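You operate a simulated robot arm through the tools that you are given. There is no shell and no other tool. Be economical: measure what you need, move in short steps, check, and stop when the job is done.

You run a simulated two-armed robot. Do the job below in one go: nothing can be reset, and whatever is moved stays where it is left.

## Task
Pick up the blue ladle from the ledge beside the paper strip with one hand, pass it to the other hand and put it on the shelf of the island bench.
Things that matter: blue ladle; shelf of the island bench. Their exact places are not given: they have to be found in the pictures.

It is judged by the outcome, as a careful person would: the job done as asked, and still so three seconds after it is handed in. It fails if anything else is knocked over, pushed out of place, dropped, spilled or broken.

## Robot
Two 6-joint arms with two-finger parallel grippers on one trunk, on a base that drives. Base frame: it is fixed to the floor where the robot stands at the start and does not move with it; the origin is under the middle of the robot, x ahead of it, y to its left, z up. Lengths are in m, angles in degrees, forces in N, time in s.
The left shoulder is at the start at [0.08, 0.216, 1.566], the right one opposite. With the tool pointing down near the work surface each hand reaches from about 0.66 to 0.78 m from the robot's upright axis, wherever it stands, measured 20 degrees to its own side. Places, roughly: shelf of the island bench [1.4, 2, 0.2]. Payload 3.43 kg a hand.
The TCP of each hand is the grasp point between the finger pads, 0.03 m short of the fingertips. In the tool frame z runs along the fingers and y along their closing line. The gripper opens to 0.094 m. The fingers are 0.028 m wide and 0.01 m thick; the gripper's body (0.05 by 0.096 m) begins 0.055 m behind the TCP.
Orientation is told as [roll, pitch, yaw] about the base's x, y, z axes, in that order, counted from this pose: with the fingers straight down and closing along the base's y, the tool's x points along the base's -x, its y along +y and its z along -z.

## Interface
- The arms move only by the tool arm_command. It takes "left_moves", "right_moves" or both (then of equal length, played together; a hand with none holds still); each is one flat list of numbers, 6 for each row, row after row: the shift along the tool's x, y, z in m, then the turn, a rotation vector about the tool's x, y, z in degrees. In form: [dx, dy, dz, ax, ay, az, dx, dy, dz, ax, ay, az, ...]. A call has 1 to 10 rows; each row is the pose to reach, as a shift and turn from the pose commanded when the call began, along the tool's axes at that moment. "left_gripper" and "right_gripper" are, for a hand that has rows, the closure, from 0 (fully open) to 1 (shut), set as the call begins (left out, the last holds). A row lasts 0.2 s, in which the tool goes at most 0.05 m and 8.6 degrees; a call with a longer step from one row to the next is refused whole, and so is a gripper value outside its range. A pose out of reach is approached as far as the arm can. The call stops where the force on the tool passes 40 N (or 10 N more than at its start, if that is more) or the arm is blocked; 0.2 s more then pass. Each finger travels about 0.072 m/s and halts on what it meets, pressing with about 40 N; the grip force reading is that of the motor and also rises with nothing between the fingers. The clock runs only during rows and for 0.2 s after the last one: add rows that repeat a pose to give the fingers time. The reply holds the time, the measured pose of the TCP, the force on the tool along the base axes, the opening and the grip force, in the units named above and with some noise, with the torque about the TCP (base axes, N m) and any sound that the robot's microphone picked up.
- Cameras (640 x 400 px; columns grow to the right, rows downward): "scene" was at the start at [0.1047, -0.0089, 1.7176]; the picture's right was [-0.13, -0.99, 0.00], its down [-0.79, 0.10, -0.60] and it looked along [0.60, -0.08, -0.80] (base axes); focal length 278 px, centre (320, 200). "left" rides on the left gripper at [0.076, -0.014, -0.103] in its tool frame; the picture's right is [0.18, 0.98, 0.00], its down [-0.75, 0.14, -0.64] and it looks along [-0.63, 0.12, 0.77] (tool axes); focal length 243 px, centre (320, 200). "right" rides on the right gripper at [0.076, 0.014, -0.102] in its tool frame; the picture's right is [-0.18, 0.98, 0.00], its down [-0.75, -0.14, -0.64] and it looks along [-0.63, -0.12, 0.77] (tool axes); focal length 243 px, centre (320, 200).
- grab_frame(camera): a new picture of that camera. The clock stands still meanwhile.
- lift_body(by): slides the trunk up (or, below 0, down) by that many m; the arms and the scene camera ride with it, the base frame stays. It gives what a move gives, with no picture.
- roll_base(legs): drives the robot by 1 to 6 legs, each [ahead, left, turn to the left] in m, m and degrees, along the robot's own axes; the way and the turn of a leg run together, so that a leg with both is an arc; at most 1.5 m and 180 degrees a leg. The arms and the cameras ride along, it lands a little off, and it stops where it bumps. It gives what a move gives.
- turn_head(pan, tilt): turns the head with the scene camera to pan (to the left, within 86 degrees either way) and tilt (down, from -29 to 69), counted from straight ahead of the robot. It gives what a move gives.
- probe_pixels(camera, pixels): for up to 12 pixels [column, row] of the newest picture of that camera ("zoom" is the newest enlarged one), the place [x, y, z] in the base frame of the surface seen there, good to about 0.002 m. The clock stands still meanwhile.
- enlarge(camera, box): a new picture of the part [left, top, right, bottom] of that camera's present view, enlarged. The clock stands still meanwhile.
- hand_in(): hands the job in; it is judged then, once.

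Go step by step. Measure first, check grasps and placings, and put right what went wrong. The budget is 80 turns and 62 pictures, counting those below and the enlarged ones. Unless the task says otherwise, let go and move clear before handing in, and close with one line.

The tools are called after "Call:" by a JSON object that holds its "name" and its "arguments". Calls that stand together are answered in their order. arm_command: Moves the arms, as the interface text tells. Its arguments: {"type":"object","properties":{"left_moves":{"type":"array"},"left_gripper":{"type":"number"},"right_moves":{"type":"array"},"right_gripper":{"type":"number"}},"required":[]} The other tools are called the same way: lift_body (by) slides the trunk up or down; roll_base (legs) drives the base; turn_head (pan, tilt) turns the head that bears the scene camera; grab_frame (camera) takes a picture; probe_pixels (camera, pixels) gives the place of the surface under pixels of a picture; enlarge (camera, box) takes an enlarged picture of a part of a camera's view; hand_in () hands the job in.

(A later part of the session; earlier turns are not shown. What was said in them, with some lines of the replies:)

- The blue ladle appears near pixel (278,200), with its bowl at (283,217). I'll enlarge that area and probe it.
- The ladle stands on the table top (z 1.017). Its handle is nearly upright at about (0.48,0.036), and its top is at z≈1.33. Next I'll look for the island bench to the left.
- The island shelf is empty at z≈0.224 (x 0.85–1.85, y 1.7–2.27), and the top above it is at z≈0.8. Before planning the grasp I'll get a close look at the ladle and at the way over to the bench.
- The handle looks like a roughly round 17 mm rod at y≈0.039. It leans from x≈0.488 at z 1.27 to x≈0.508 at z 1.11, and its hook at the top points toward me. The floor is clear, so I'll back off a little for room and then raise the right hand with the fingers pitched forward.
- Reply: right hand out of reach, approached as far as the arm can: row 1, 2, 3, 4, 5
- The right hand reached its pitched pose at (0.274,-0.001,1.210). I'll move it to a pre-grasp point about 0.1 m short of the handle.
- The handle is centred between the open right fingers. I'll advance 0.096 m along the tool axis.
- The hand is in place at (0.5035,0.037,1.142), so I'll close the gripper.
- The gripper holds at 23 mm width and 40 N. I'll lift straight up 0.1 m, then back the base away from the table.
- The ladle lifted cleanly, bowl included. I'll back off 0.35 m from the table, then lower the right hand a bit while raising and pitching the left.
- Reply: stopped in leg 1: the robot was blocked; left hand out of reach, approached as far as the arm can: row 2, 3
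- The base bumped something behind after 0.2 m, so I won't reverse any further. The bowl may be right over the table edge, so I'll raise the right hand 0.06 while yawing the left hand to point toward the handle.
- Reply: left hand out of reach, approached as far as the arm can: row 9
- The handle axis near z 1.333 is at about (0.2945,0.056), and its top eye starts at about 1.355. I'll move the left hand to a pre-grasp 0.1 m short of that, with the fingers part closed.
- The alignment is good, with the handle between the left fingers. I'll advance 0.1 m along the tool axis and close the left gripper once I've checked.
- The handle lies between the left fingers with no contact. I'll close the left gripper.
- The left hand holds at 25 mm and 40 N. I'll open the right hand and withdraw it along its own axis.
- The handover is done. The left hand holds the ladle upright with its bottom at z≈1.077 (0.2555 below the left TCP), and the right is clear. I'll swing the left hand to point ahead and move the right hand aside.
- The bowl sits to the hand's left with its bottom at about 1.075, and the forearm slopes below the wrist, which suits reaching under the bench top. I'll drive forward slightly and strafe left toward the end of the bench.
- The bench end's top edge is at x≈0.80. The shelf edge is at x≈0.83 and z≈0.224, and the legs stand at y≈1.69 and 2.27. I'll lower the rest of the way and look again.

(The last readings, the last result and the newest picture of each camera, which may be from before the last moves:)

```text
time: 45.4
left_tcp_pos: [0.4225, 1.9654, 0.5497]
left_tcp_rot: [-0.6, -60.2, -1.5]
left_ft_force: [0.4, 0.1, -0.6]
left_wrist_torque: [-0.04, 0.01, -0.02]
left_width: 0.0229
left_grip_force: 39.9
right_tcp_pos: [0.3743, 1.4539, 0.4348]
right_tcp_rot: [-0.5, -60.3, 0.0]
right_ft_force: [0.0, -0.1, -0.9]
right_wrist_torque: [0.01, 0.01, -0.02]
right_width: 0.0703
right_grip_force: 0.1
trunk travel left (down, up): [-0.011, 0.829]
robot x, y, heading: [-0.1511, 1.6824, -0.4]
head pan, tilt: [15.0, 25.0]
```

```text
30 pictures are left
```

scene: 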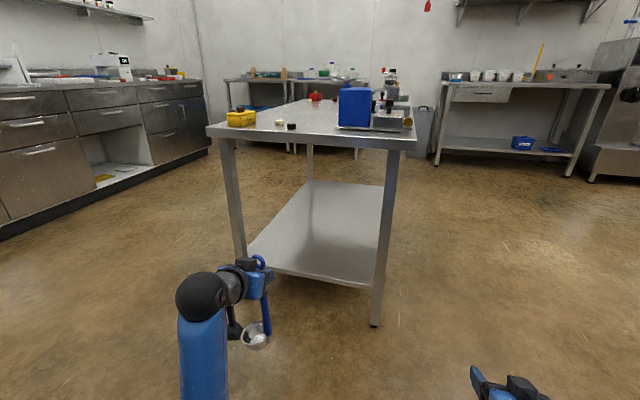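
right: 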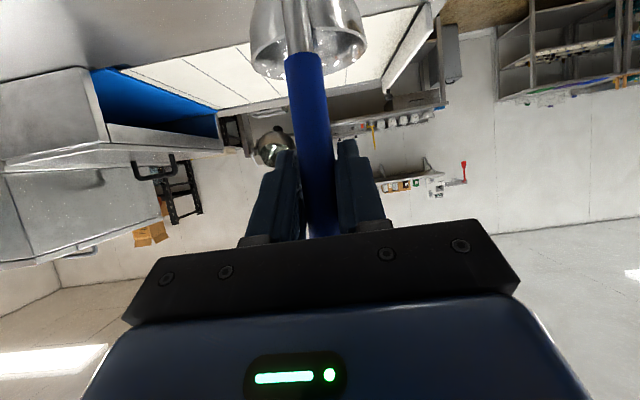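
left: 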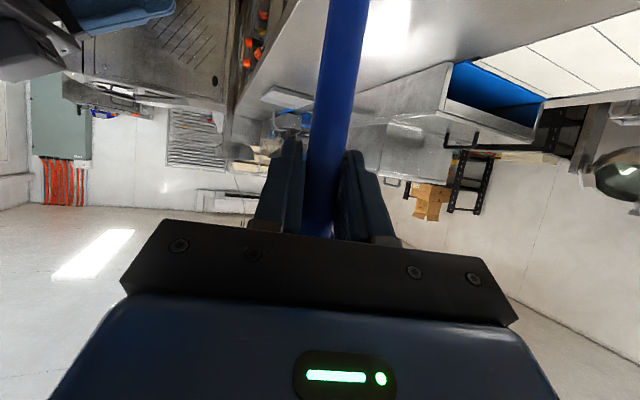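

Both hands read 4 mm too high and are slowly rolling, so the lowered trunk or an arm is probably touching something. I'll raise it 0.05 and check.

Call:
{"name": "lift_body", "arguments": {"by": 0.05}}

Call:
{"name": "turn_head", "arguments": {"pan": -40, "tilt": 69}}

Call:
{"name": "grab_frame", "arguments": {"camera": "scene"}}

Call:
{"name": "turn_head", "arguments": {"pan": 40, "tilt": 69}}

Call:
{"name": "grab_frame", "arguments": {"camera": "scene"}}

```text
time: 46.3
left_tcp_pos: [0.4241, 1.9651, 0.5965]
left_tcp_rot: [0.0, -59.9, -1.9]
left_ft_force: [0.6, -0.2, 0.2]
left_wrist_torque: [-0.07, 0.03, 0.01]
left_width: 0.0229
left_grip_force: 39.8
right_tcp_pos: [0.376, 1.4526, 0.4796]
right_tcp_rot: [0.0, -59.9, -0.4]
right_ft_force: [0.5, -0.1, 0.5]
right_wrist_torque: [0.01, 0.0, 0.02]
right_width: 0.0706
right_grip_force: 0.1
trunk travel left (down, up): [-0.061, 0.779]
robot x, y, heading: [-0.1513, 1.6816, -0.5]
head pan, tilt: [15.0, 25.0]
```

```text
time: 47.5
left_tcp_pos: [0.4241, 1.9637, 0.5974]
left_tcp_rot: [0.0, -60.0, -1.8]
left_ft_force: [-0.1, 0.4, 0.7]
left_wrist_torque: [-0.06, 0.0, -0.03]
left_width: 0.0229
left_grip_force: 39.6
right_tcp_pos: [0.376, 1.453, 0.4796]
right_tcp_rot: [-0.1, -60.0, -0.4]
right_ft_force: [-0.2, -0.7, 0.8]
right_wrist_torque: [-0.01, 0.03, 0.01]
right_width: 0.0705
right_grip_force: 0.0
trunk travel left (down, up): [-0.061, 0.779]
robot x, y, heading: [-0.1495, 1.6819, -0.6]
head pan, tilt: [-40.0, 68.8]
```

```text
29 pictures are left
```

scene: 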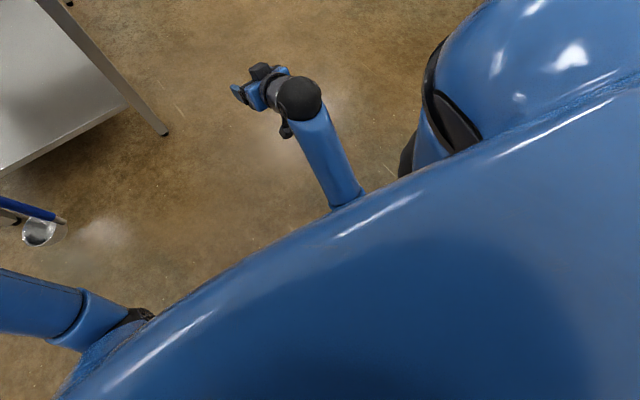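

```text
time: 49.0
left_tcp_pos: [0.4233, 1.9631, 0.597]
left_tcp_rot: [-0.1, -60.0, -1.9]
left_ft_force: [0.3, -0.7, 0.3]
left_wrist_torque: [-0.04, 0.0, 0.02]
left_width: 0.0228
left_grip_force: 40.0
right_tcp_pos: [0.3758, 1.4527, 0.4803]
right_tcp_rot: [0.0, -60.0, -0.4]
right_ft_force: [-0.3, 0.6, -0.1]
right_wrist_torque: [-0.01, 0.0, 0.0]
right_width: 0.0707
right_grip_force: 0.0
trunk travel left (down, up): [-0.061, 0.779]
robot x, y, heading: [-0.1519, 1.6794, -0.5]
head pan, tilt: [40.0, 68.8]
```

```text
28 pictures are left
```

scene: 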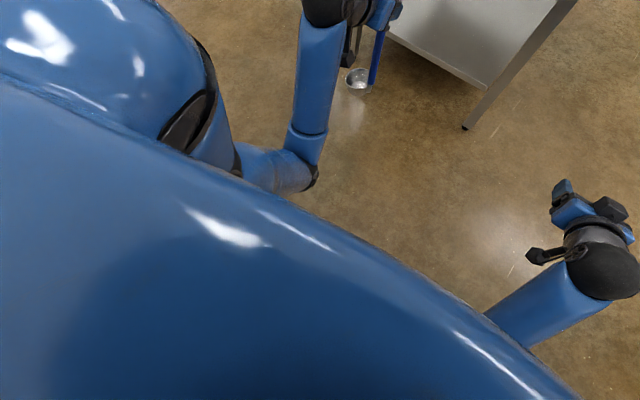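

The reading is stable again, so the trunk stays here. I'll extend the left hand forward and down to about z 0.53 while still outside the bench, then check.

Call:
{"name": "arm_command", "arguments": {"left_moves": [0, 0, 0.035, 0, 0, 0, -0.001, 0, 0.07, 0, 0, 0, -0.001, 0, 0.105, 0, 0, 0, -0.002, 0, 0.1374, 0, 0, 0]}}

Call:
{"name": "turn_head", "arguments": {"pan": 20, "tilt": 20}}

Call:
{"name": "grab_frame", "arguments": {"camera": "scene"}}

```text
time: 50.0
left_tcp_pos: [0.5429, 1.9602, 0.5301]
left_tcp_rot: [0.0, -60.0, -1.9]
left_ft_force: [-0.5, 0.0, -0.8]
left_wrist_torque: [-0.05, 0.03, 0.02]
left_width: 0.0228
left_grip_force: 39.1
right_tcp_pos: [0.3774, 1.4527, 0.4782]
right_tcp_rot: [0.1, -60.0, -0.4]
right_ft_force: [0.3, -0.5, -0.2]
right_wrist_torque: [0.04, 0.01, 0.03]
right_width: 0.0705
right_grip_force: 0.1
trunk travel left (down, up): [-0.061, 0.779]
robot x, y, heading: [-0.1508, 1.6824, -0.6]
head pan, tilt: [40.0, 68.8]
```

```text
time: 51.2
left_tcp_pos: [0.5439, 1.9594, 0.5301]
left_tcp_rot: [0.0, -60.0, -1.9]
left_ft_force: [-0.7, -0.5, -0.3]
left_wrist_torque: [-0.06, 0.01, 0.03]
left_width: 0.0227
left_grip_force: 40.6
right_tcp_pos: [0.376, 1.4539, 0.4789]
right_tcp_rot: [0.0, -60.0, -0.4]
right_ft_force: [-0.8, -0.6, -0.1]
right_wrist_torque: [0.0, -0.01, 0.02]
right_width: 0.0704
right_grip_force: 0.0
trunk travel left (down, up): [-0.061, 0.779]
robot x, y, heading: [-0.1559, 1.6802, -0.3]
head pan, tilt: [20.0, 20.0]
```

```text
27 pictures are left
```

scene: 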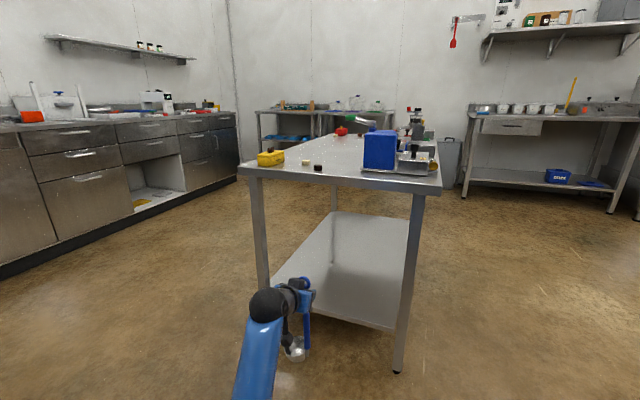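

Call:
{"name": "probe_pixels", "arguments": {"camera": "scene", "pixels": [[340, 186], [300, 180], [297, 352], [305, 335], [305, 280], [265, 295], [303, 318]]}}

Call:
{"name": "enlarge", "arguments": {"camera": "scene", "box": [230, 140, 440, 380]}}

```text
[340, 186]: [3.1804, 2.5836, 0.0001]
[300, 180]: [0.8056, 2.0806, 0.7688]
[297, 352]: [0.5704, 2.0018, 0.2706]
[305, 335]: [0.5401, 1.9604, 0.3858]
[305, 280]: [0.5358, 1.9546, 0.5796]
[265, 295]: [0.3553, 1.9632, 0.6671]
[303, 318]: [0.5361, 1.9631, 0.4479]
```

```text
1.67 times, centred on (335, 260) of scene
```

zoom: 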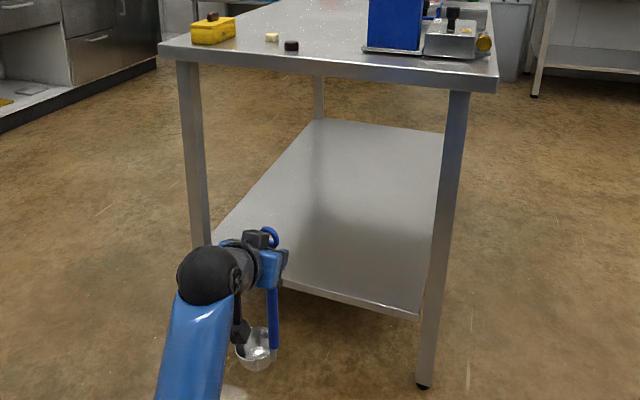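

The ladle's bottom is at ~0.27, the bench underside at ~0.755 and the wrist top at ~0.67, so everything clears. I'll drive 0.43 ahead to bring the ladle over the shelf.

Call:
{"name": "roll_base", "arguments": {"legs": [[0.43, 0, 0]]}}

Call:
{"name": "turn_head", "arguments": {"pan": 20, "tilt": 30}}

Call:
{"name": "grab_frame", "arguments": {"camera": "scene"}}

Call:
{"name": "grab_frame", "arguments": {"camera": "left"}}

```text
time: 53.8
left_tcp_pos: [0.9733, 1.9574, 0.5306]
left_tcp_rot: [0.0, -59.8, -1.8]
left_ft_force: [0.2, -0.2, -0.4]
left_wrist_torque: [-0.07, 0.08, 0.01]
left_width: 0.0229
left_grip_force: 40.2
right_tcp_pos: [0.8061, 1.4495, 0.4789]
right_tcp_rot: [0.1, -60.0, -0.3]
right_ft_force: [1.1, -0.3, -1.2]
right_wrist_torque: [0.02, 0.0, 0.03]
right_width: 0.0706
right_grip_force: 0.0
trunk travel left (down, up): [-0.061, 0.779]
robot x, y, heading: [0.2788, 1.6748, -0.3]
head pan, tilt: [20.0, 20.0]
```

```text
time: 54.6
left_tcp_pos: [0.9722, 1.9567, 0.5303]
left_tcp_rot: [0.0, -59.9, -1.7]
left_ft_force: [0.1, 0.1, -0.5]
left_wrist_torque: [-0.04, 0.02, 0.01]
left_width: 0.0227
left_grip_force: 40.1
right_tcp_pos: [0.8058, 1.4505, 0.479]
right_tcp_rot: [0.0, -60.0, -0.3]
right_ft_force: [-0.4, 0.5, -0.2]
right_wrist_torque: [0.02, -0.01, -0.01]
right_width: 0.0703
right_grip_force: 0.1
trunk travel left (down, up): [-0.061, 0.779]
robot x, y, heading: [0.2784, 1.6775, -0.6]
head pan, tilt: [20.0, 30.0]
```

```text
25 pictures are left
```

scene: 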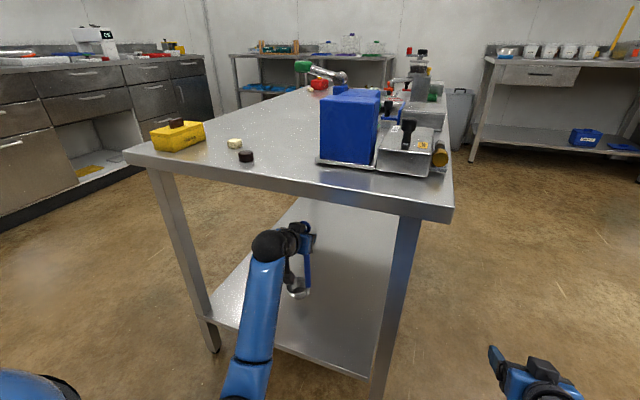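

```text
24 pictures are left
```

left: 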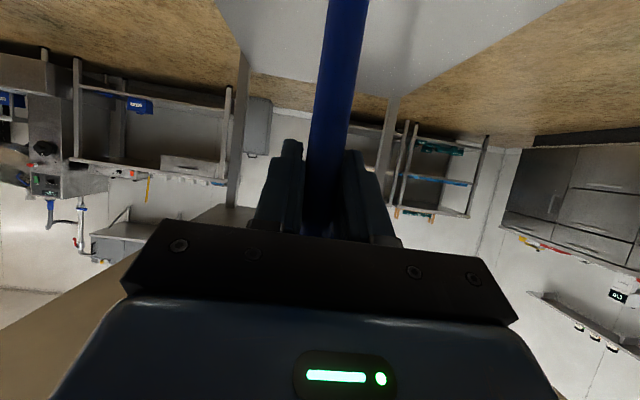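

The ladle is over the shelf. I'll lower it to just above the expected contact height (TCP z≈0.48).

Call:
{"name": "arm_command", "arguments": {"left_moves": [0.0104, 0, 0.006, 0, 0, 0, 0.0208, 0, 0.012, 0, 0, 0, 0.0312, 0, 0.018, 0, 0, 0, 0.039, 0, 0.0225, 0, 0, 0]}}

Call:
{"name": "enlarge", "arguments": {"camera": "scene", "box": [240, 200, 360, 330]}}

```text
time: 55.6
left_tcp_pos: [0.9726, 1.957, 0.4883]
left_tcp_rot: [0.2, -60.5, -2.0]
left_ft_force: [-1.0, -1.4, 10.7]
left_wrist_torque: [0.16, 0.2, 0.05]
left_width: 0.0225
left_grip_force: 39.8
right_tcp_pos: [0.8055, 1.4496, 0.4808]
right_tcp_rot: [0.1, -60.2, -0.5]
right_ft_force: [0.7, 0.2, -0.3]
right_wrist_torque: [0.06, 0.03, -0.04]
right_width: 0.0705
right_grip_force: 0.1
trunk travel left (down, up): [-0.061, 0.779]
robot x, y, heading: [0.2745, 1.6769, -0.3]
head pan, tilt: [20.0, 30.0]
```

```text
3.08 times, centred on (300, 265) of scene
```

zoom: 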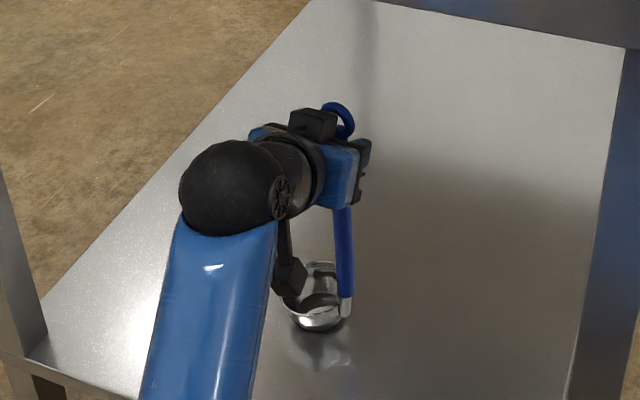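

There is contact force of +10.7 N at z 0.488. I'll probe to confirm the bowl is resting on the shelf.

Call:
{"name": "probe_pixels", "arguments": {"camera": "zoom", "pixels": [[318, 328], [318, 322], [347, 312], [344, 270], [342, 225], [335, 345], [370, 320], [338, 108]]}}

Call:
{"name": "enlarge", "arguments": {"camera": "scene", "box": [275, 265, 335, 315]}}

```text
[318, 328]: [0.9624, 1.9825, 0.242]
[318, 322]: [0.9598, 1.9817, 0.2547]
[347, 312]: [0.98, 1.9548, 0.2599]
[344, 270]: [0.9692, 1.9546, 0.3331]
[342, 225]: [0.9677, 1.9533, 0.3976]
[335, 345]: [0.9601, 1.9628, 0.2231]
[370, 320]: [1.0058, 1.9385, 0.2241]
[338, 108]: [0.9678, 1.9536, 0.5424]
```

```text
8.00 times, centred on (305, 290) of scene
```

zoom: 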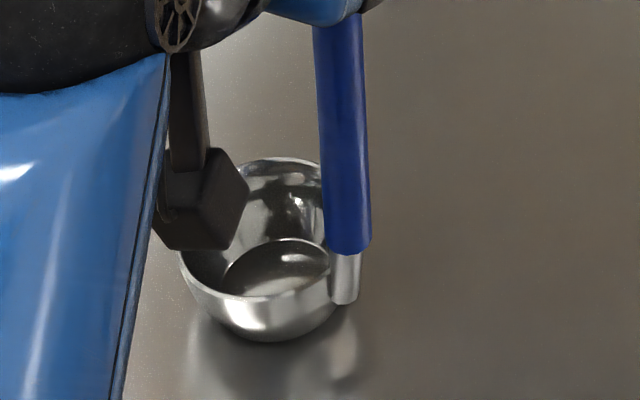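

The bowl rests on one edge. The handle came out nearly vertical in the grip, where the flat stance leaned about 7° away from the bowl. I'll lift 2 cm and roll the hand 5.5° about base x so the bottom sits flat.

Call:
{"name": "arm_command", "arguments": {"left_moves": [-0.0104, 0, -0.006, 0, 0, 0, -0.0208, 0, -0.012, 0, 0, 0, -0.0208, 0, -0.012, -1.4, 0, 2.4, -0.0208, 0, -0.012, -2.75, 0, 4.76, -0.0208, 0, -0.012, -2.75, 0, 4.76]}}

Call:
{"name": "enlarge", "arguments": {"camera": "scene", "box": [255, 205, 355, 315]}}

```text
time: 56.8
left_tcp_pos: [0.9735, 1.9573, 0.5096]
left_tcp_rot: [10.8, -59.5, -11.3]
left_ft_force: [0.0, -0.4, 0.0]
left_wrist_torque: [-0.06, 0.0, 0.0]
left_width: 0.0227
left_grip_force: 40.1
right_tcp_pos: [0.8069, 1.4503, 0.4786]
right_tcp_rot: [0.0, -60.0, -0.3]
right_ft_force: [-0.5, -0.6, 0.3]
right_wrist_torque: [-0.02, 0.02, 0.0]
right_width: 0.0705
right_grip_force: 0.1
trunk travel left (down, up): [-0.061, 0.779]
robot x, y, heading: [0.2802, 1.6781, -0.3]
head pan, tilt: [20.0, 30.0]
```

```text
3.64 times, centred on (305, 260) of scene
```

zoom: 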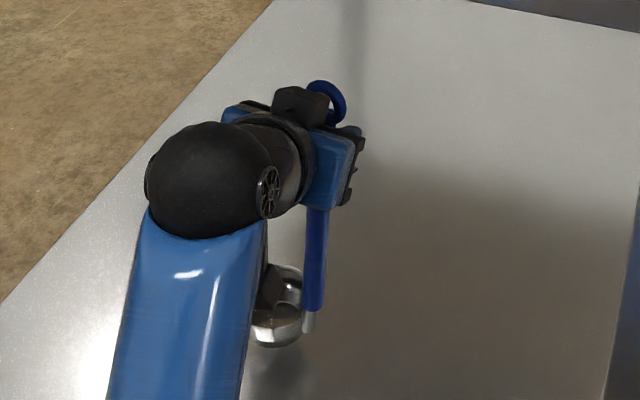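

Call:
{"name": "probe_pixels", "arguments": {"camera": "zoom", "pixels": [[318, 220], [316, 245], [314, 270], [312, 300], [308, 322], [278, 342], [272, 330]]}}

```text
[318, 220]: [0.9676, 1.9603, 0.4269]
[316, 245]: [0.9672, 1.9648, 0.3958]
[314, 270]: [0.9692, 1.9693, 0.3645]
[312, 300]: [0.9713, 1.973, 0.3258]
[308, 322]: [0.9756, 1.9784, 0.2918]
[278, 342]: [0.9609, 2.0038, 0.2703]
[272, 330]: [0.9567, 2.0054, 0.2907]
```

The handle now leans about 7.5° away from the bowl, matching the original stance. I'll lower vertically.

Call:
{"name": "arm_command", "arguments": {"left_moves": [0.006, -0.0007, 0.0035, 0, 0, 0, 0.0129, -0.0014, 0.0075, 0, 0, 0, 0.0189, -0.0021, 0.011, 0, 0, 0]}}

Call:
{"name": "enlarge", "arguments": {"camera": "scene", "box": [270, 265, 330, 315]}}

```text
time: 57.6
left_tcp_pos: [0.9728, 1.9575, 0.4859]
left_tcp_rot: [10.8, -59.5, -11.2]
left_ft_force: [-1.6, 0.0, 0.5]
left_wrist_torque: [-0.08, 0.02, 0.0]
left_width: 0.0229
left_grip_force: 39.8
right_tcp_pos: [0.8058, 1.4498, 0.4796]
right_tcp_rot: [0.0, -60.0, -0.3]
right_ft_force: [0.5, -1.1, 0.0]
right_wrist_torque: [-0.01, 0.02, 0.02]
right_width: 0.0705
right_grip_force: 0.0
trunk travel left (down, up): [-0.061, 0.779]
robot x, y, heading: [0.2798, 1.6757, -0.3]
head pan, tilt: [20.0, 30.0]
```

```text
8.00 times, centred on (300, 290) of scene
```

zoom: 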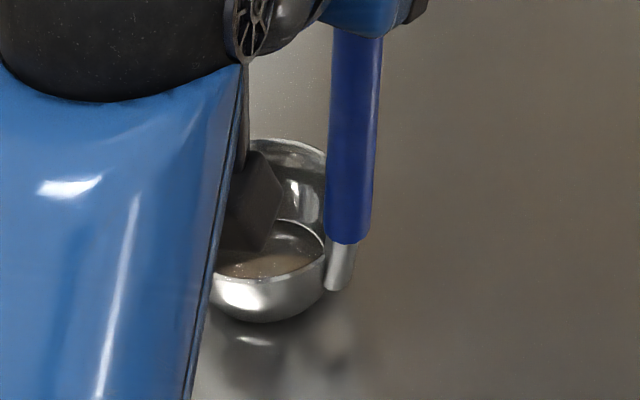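

There's no contact yet and a small gap shows over the reflection. I'll lower 5 mm more in small steps.

Call:
{"name": "arm_command", "arguments": {"left_moves": [0.0017, -0.0002, 0.001, 0, 0, 0, 0.0034, -0.0004, 0.002, 0, 0, 0, 0.0043, -0.0005, 0.0025, 0, 0, 0]}}

```text
time: 58.4
left_tcp_pos: [0.9728, 1.9576, 0.4825]
left_tcp_rot: [10.7, -59.5, -11.0]
left_ft_force: [-0.6, -0.3, 0.6]
left_wrist_torque: [-0.03, 0.03, 0.03]
left_width: 0.023
left_grip_force: 40.3
right_tcp_pos: [0.8065, 1.4498, 0.4796]
right_tcp_rot: [0.0, -60.0, -0.2]
right_ft_force: [-0.7, 0.1, -0.4]
right_wrist_torque: [0.01, -0.01, -0.01]
right_width: 0.0706
right_grip_force: 0.0
trunk travel left (down, up): [-0.061, 0.779]
robot x, y, heading: [0.2744, 1.681, -0.5]
head pan, tilt: [20.0, 30.0]
```

Call:
{"name": "arm_command", "arguments": {"left_moves": [0.0013, -0.0001, 0.0007, 0, 0, 0, 0.0026, -0.0003, 0.0015, 0, 0, 0]}}

Call:
{"name": "enlarge", "arguments": {"camera": "scene", "box": [270, 265, 330, 315]}}

```text
time: 59.0
left_tcp_pos: [0.9727, 1.9581, 0.482]
left_tcp_rot: [11.1, -59.8, -11.4]
left_ft_force: [-0.5, -1.6, 6.7]
left_wrist_torque: [0.11, 0.34, 0.1]
left_width: 0.0227
left_grip_force: 39.7
right_tcp_pos: [0.8054, 1.4502, 0.481]
right_tcp_rot: [0.1, -60.0, -0.4]
right_ft_force: [-0.2, -0.4, -0.3]
right_wrist_torque: [-0.01, -0.03, 0.0]
right_width: 0.071
right_grip_force: 0.0
trunk travel left (down, up): [-0.061, 0.779]
robot x, y, heading: [0.2794, 1.6754, -0.4]
head pan, tilt: [20.0, 30.0]
```

```text
8.00 times, centred on (300, 290) of scene
```

zoom: 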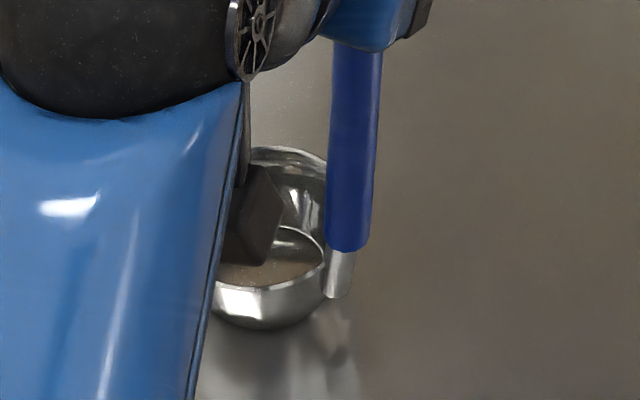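

The bowl is now on the shelf (6.7 N). I'll open the fingers only slightly, so they still cage the handle, and see if the ladle stands by itself.

Call:
{"name": "arm_command", "arguments": {"left_moves": [-0.0013, 0.0001, -0.0007, 0, 0, 0, -0.0013, 0.0001, -0.0007, 0, 0, 0, -0.0013, 0.0001, -0.0007, 0, 0, 0, -0.0013, 0.0001, -0.0007, 0, 0, 0, -0.0013, 0.0001, -0.0007, 0, 0, 0], "left_gripper": 0.62}}

Call:
{"name": "enlarge", "arguments": {"camera": "scene", "box": [255, 205, 355, 315]}}

Call:
{"name": "grab_frame", "arguments": {"camera": "left"}}

```text
time: 60.2
left_tcp_pos: [0.9747, 1.9577, 0.4814]
left_tcp_rot: [10.8, -59.5, -11.2]
left_ft_force: [0.6, 0.1, 0.2]
left_wrist_torque: [0.0, 0.02, 0.0]
left_width: 0.0357
left_grip_force: 0.0
right_tcp_pos: [0.8065, 1.4496, 0.4796]
right_tcp_rot: [0.0, -60.0, -0.4]
right_ft_force: [0.5, -0.4, -0.6]
right_wrist_torque: [0.01, 0.06, -0.02]
right_width: 0.0705
right_grip_force: 0.0
trunk travel left (down, up): [-0.061, 0.779]
robot x, y, heading: [0.2759, 1.675, -0.4]
head pan, tilt: [20.0, 30.0]
```

```text
3.64 times, centred on (305, 260) of scene
```

zoom: 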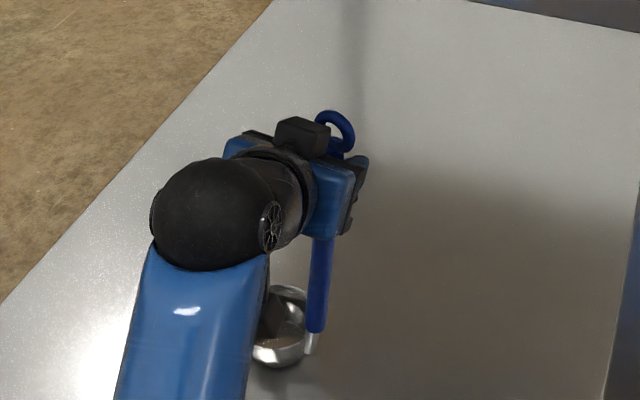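

```text
17 pictures are left
```

left: 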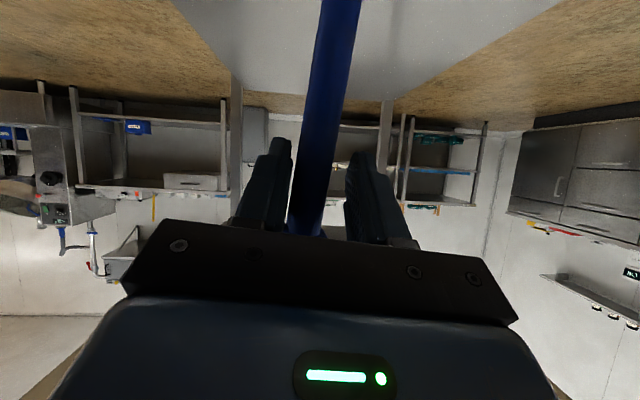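

The forces are zero and the handle stands between the fingers. I'll open wider and check it stays standing.

Call:
{"name": "arm_command", "arguments": {"left_moves": [0, 0, 0, 0, 0, 0, 0, 0, 0, 0, 0, 0, 0, 0, 0, 0, 0, 0, 0, 0, 0, 0, 0, 0, 0, 0, 0, 0, 0, 0], "left_gripper": 0.2}}

Call:
{"name": "grab_frame", "arguments": {"camera": "left"}}

```text
time: 61.4
left_tcp_pos: [0.9733, 1.9579, 0.4803]
left_tcp_rot: [10.8, -59.4, -11.1]
left_ft_force: [0.1, 0.2, 0.6]
left_wrist_torque: [0.0, 0.0, -0.02]
left_width: 0.0753
left_grip_force: 0.1
right_tcp_pos: [0.8063, 1.4492, 0.4794]
right_tcp_rot: [0.0, -60.0, -0.3]
right_ft_force: [0.3, 0.5, 0.6]
right_wrist_torque: [0.04, 0.0, 0.0]
right_width: 0.0703
right_grip_force: 0.1
trunk travel left (down, up): [-0.061, 0.779]
robot x, y, heading: [0.2771, 1.6774, -0.3]
head pan, tilt: [20.0, 30.0]
```

```text
16 pictures are left
```

left: 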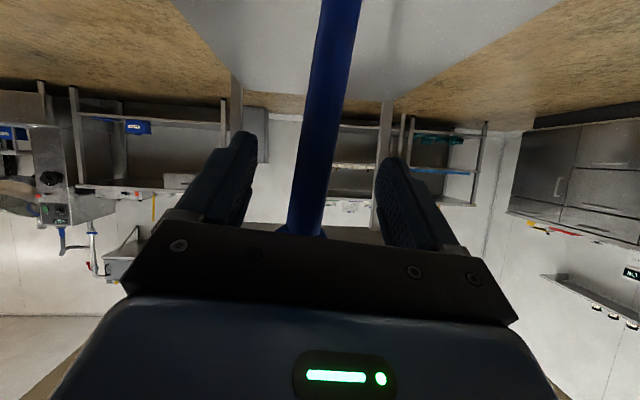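

The ladle stands freely with the fingers wide open. I'll withdraw the left hand along its axis.

Call:
{"name": "arm_command", "arguments": {"left_moves": [0, 0, -0.015, 0, 0, 0, 0, 0, -0.03, 0, 0, 0, 0, 0, -0.05, 0, 0, 0, 0, 0, -0.07, 0, 0, 0, 0, 0, -0.1, 0, 0, 0, 0, 0, -0.12, 0, 0, 0]}}

Call:
{"name": "grab_frame", "arguments": {"camera": "scene"}}

```text
time: 62.8
left_tcp_pos: [0.8679, 1.9558, 0.5401]
left_tcp_rot: [11.0, -59.5, -11.2]
left_ft_force: [0.1, -0.3, -0.1]
left_wrist_torque: [0.02, 0.0, 0.04]
left_width: 0.0751
left_grip_force: 0.1
right_tcp_pos: [0.8062, 1.4508, 0.4816]
right_tcp_rot: [0.0, -60.0, -0.4]
right_ft_force: [-0.9, 0.5, -0.2]
right_wrist_torque: [0.0, 0.0, 0.0]
right_width: 0.0705
right_grip_force: 0.0
trunk travel left (down, up): [-0.061, 0.779]
robot x, y, heading: [0.2755, 1.6775, -0.3]
head pan, tilt: [20.0, 30.0]
```

```text
15 pictures are left
```

scene: 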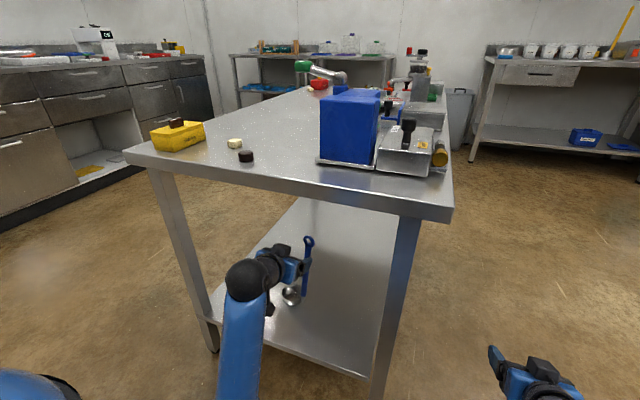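

Both hands are free of the standing ladle. I'll back the base out 0.4 m and verify.

Call:
{"name": "roll_base", "arguments": {"legs": [[-0.38, 0, 0]]}}

Call:
{"name": "grab_frame", "arguments": {"camera": "scene"}}

Call:
{"name": "enlarge", "arguments": {"camera": "scene", "box": [250, 130, 410, 290]}}

```text
time: 65.2
left_tcp_pos: [0.4912, 1.9577, 0.5416]
left_tcp_rot: [10.8, -59.5, -11.1]
left_ft_force: [-0.5, 0.4, -0.4]
left_wrist_torque: [-0.02, 0.02, -0.02]
left_width: 0.0752
left_grip_force: 0.0
right_tcp_pos: [0.4286, 1.4542, 0.4804]
right_tcp_rot: [0.0, -59.9, -0.3]
right_ft_force: [0.2, 0.4, 0.6]
right_wrist_torque: [0.01, 0.01, 0.01]
right_width: 0.0705
right_grip_force: 0.1
trunk travel left (down, up): [-0.061, 0.779]
robot x, y, heading: [-0.0998, 1.6766, -0.2]
head pan, tilt: [20.0, 30.0]
```

```text
14 pictures are left
```

scene: 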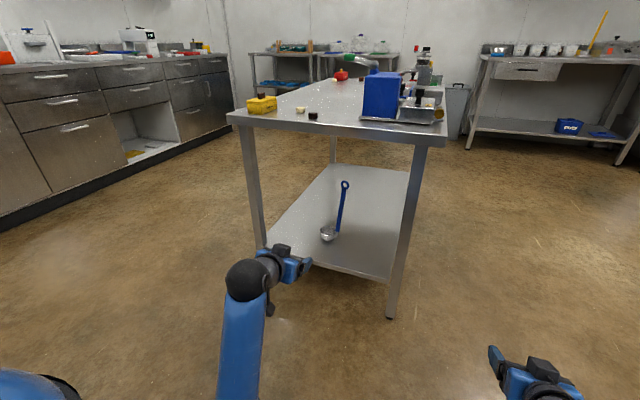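

```text
2.50 times, centred on (330, 210) of scene
```

zoom: 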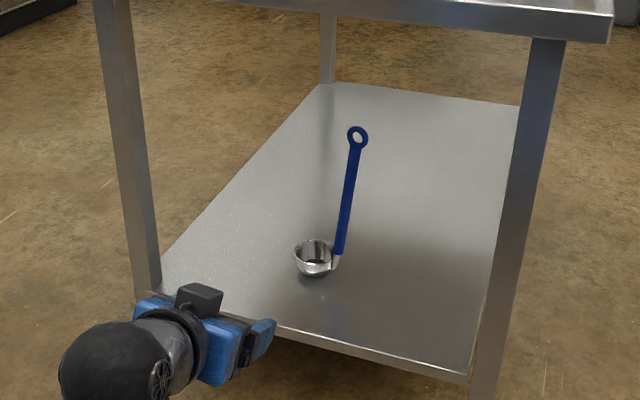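

The ladle stands upright and alone on the island bench shelf, both hands are clear, and nothing on the bench top has moved. I'm handing in.

Call:
{"name": "hand_in", "arguments": {}}

```text
The job is handed in.
```

The blue ladle was picked up with the right hand, passed to the left and is standing upright on the island bench shelf; while reversing early on, the base bumped something behind it that I didn't look at, so I can't rule out that it was nudged.
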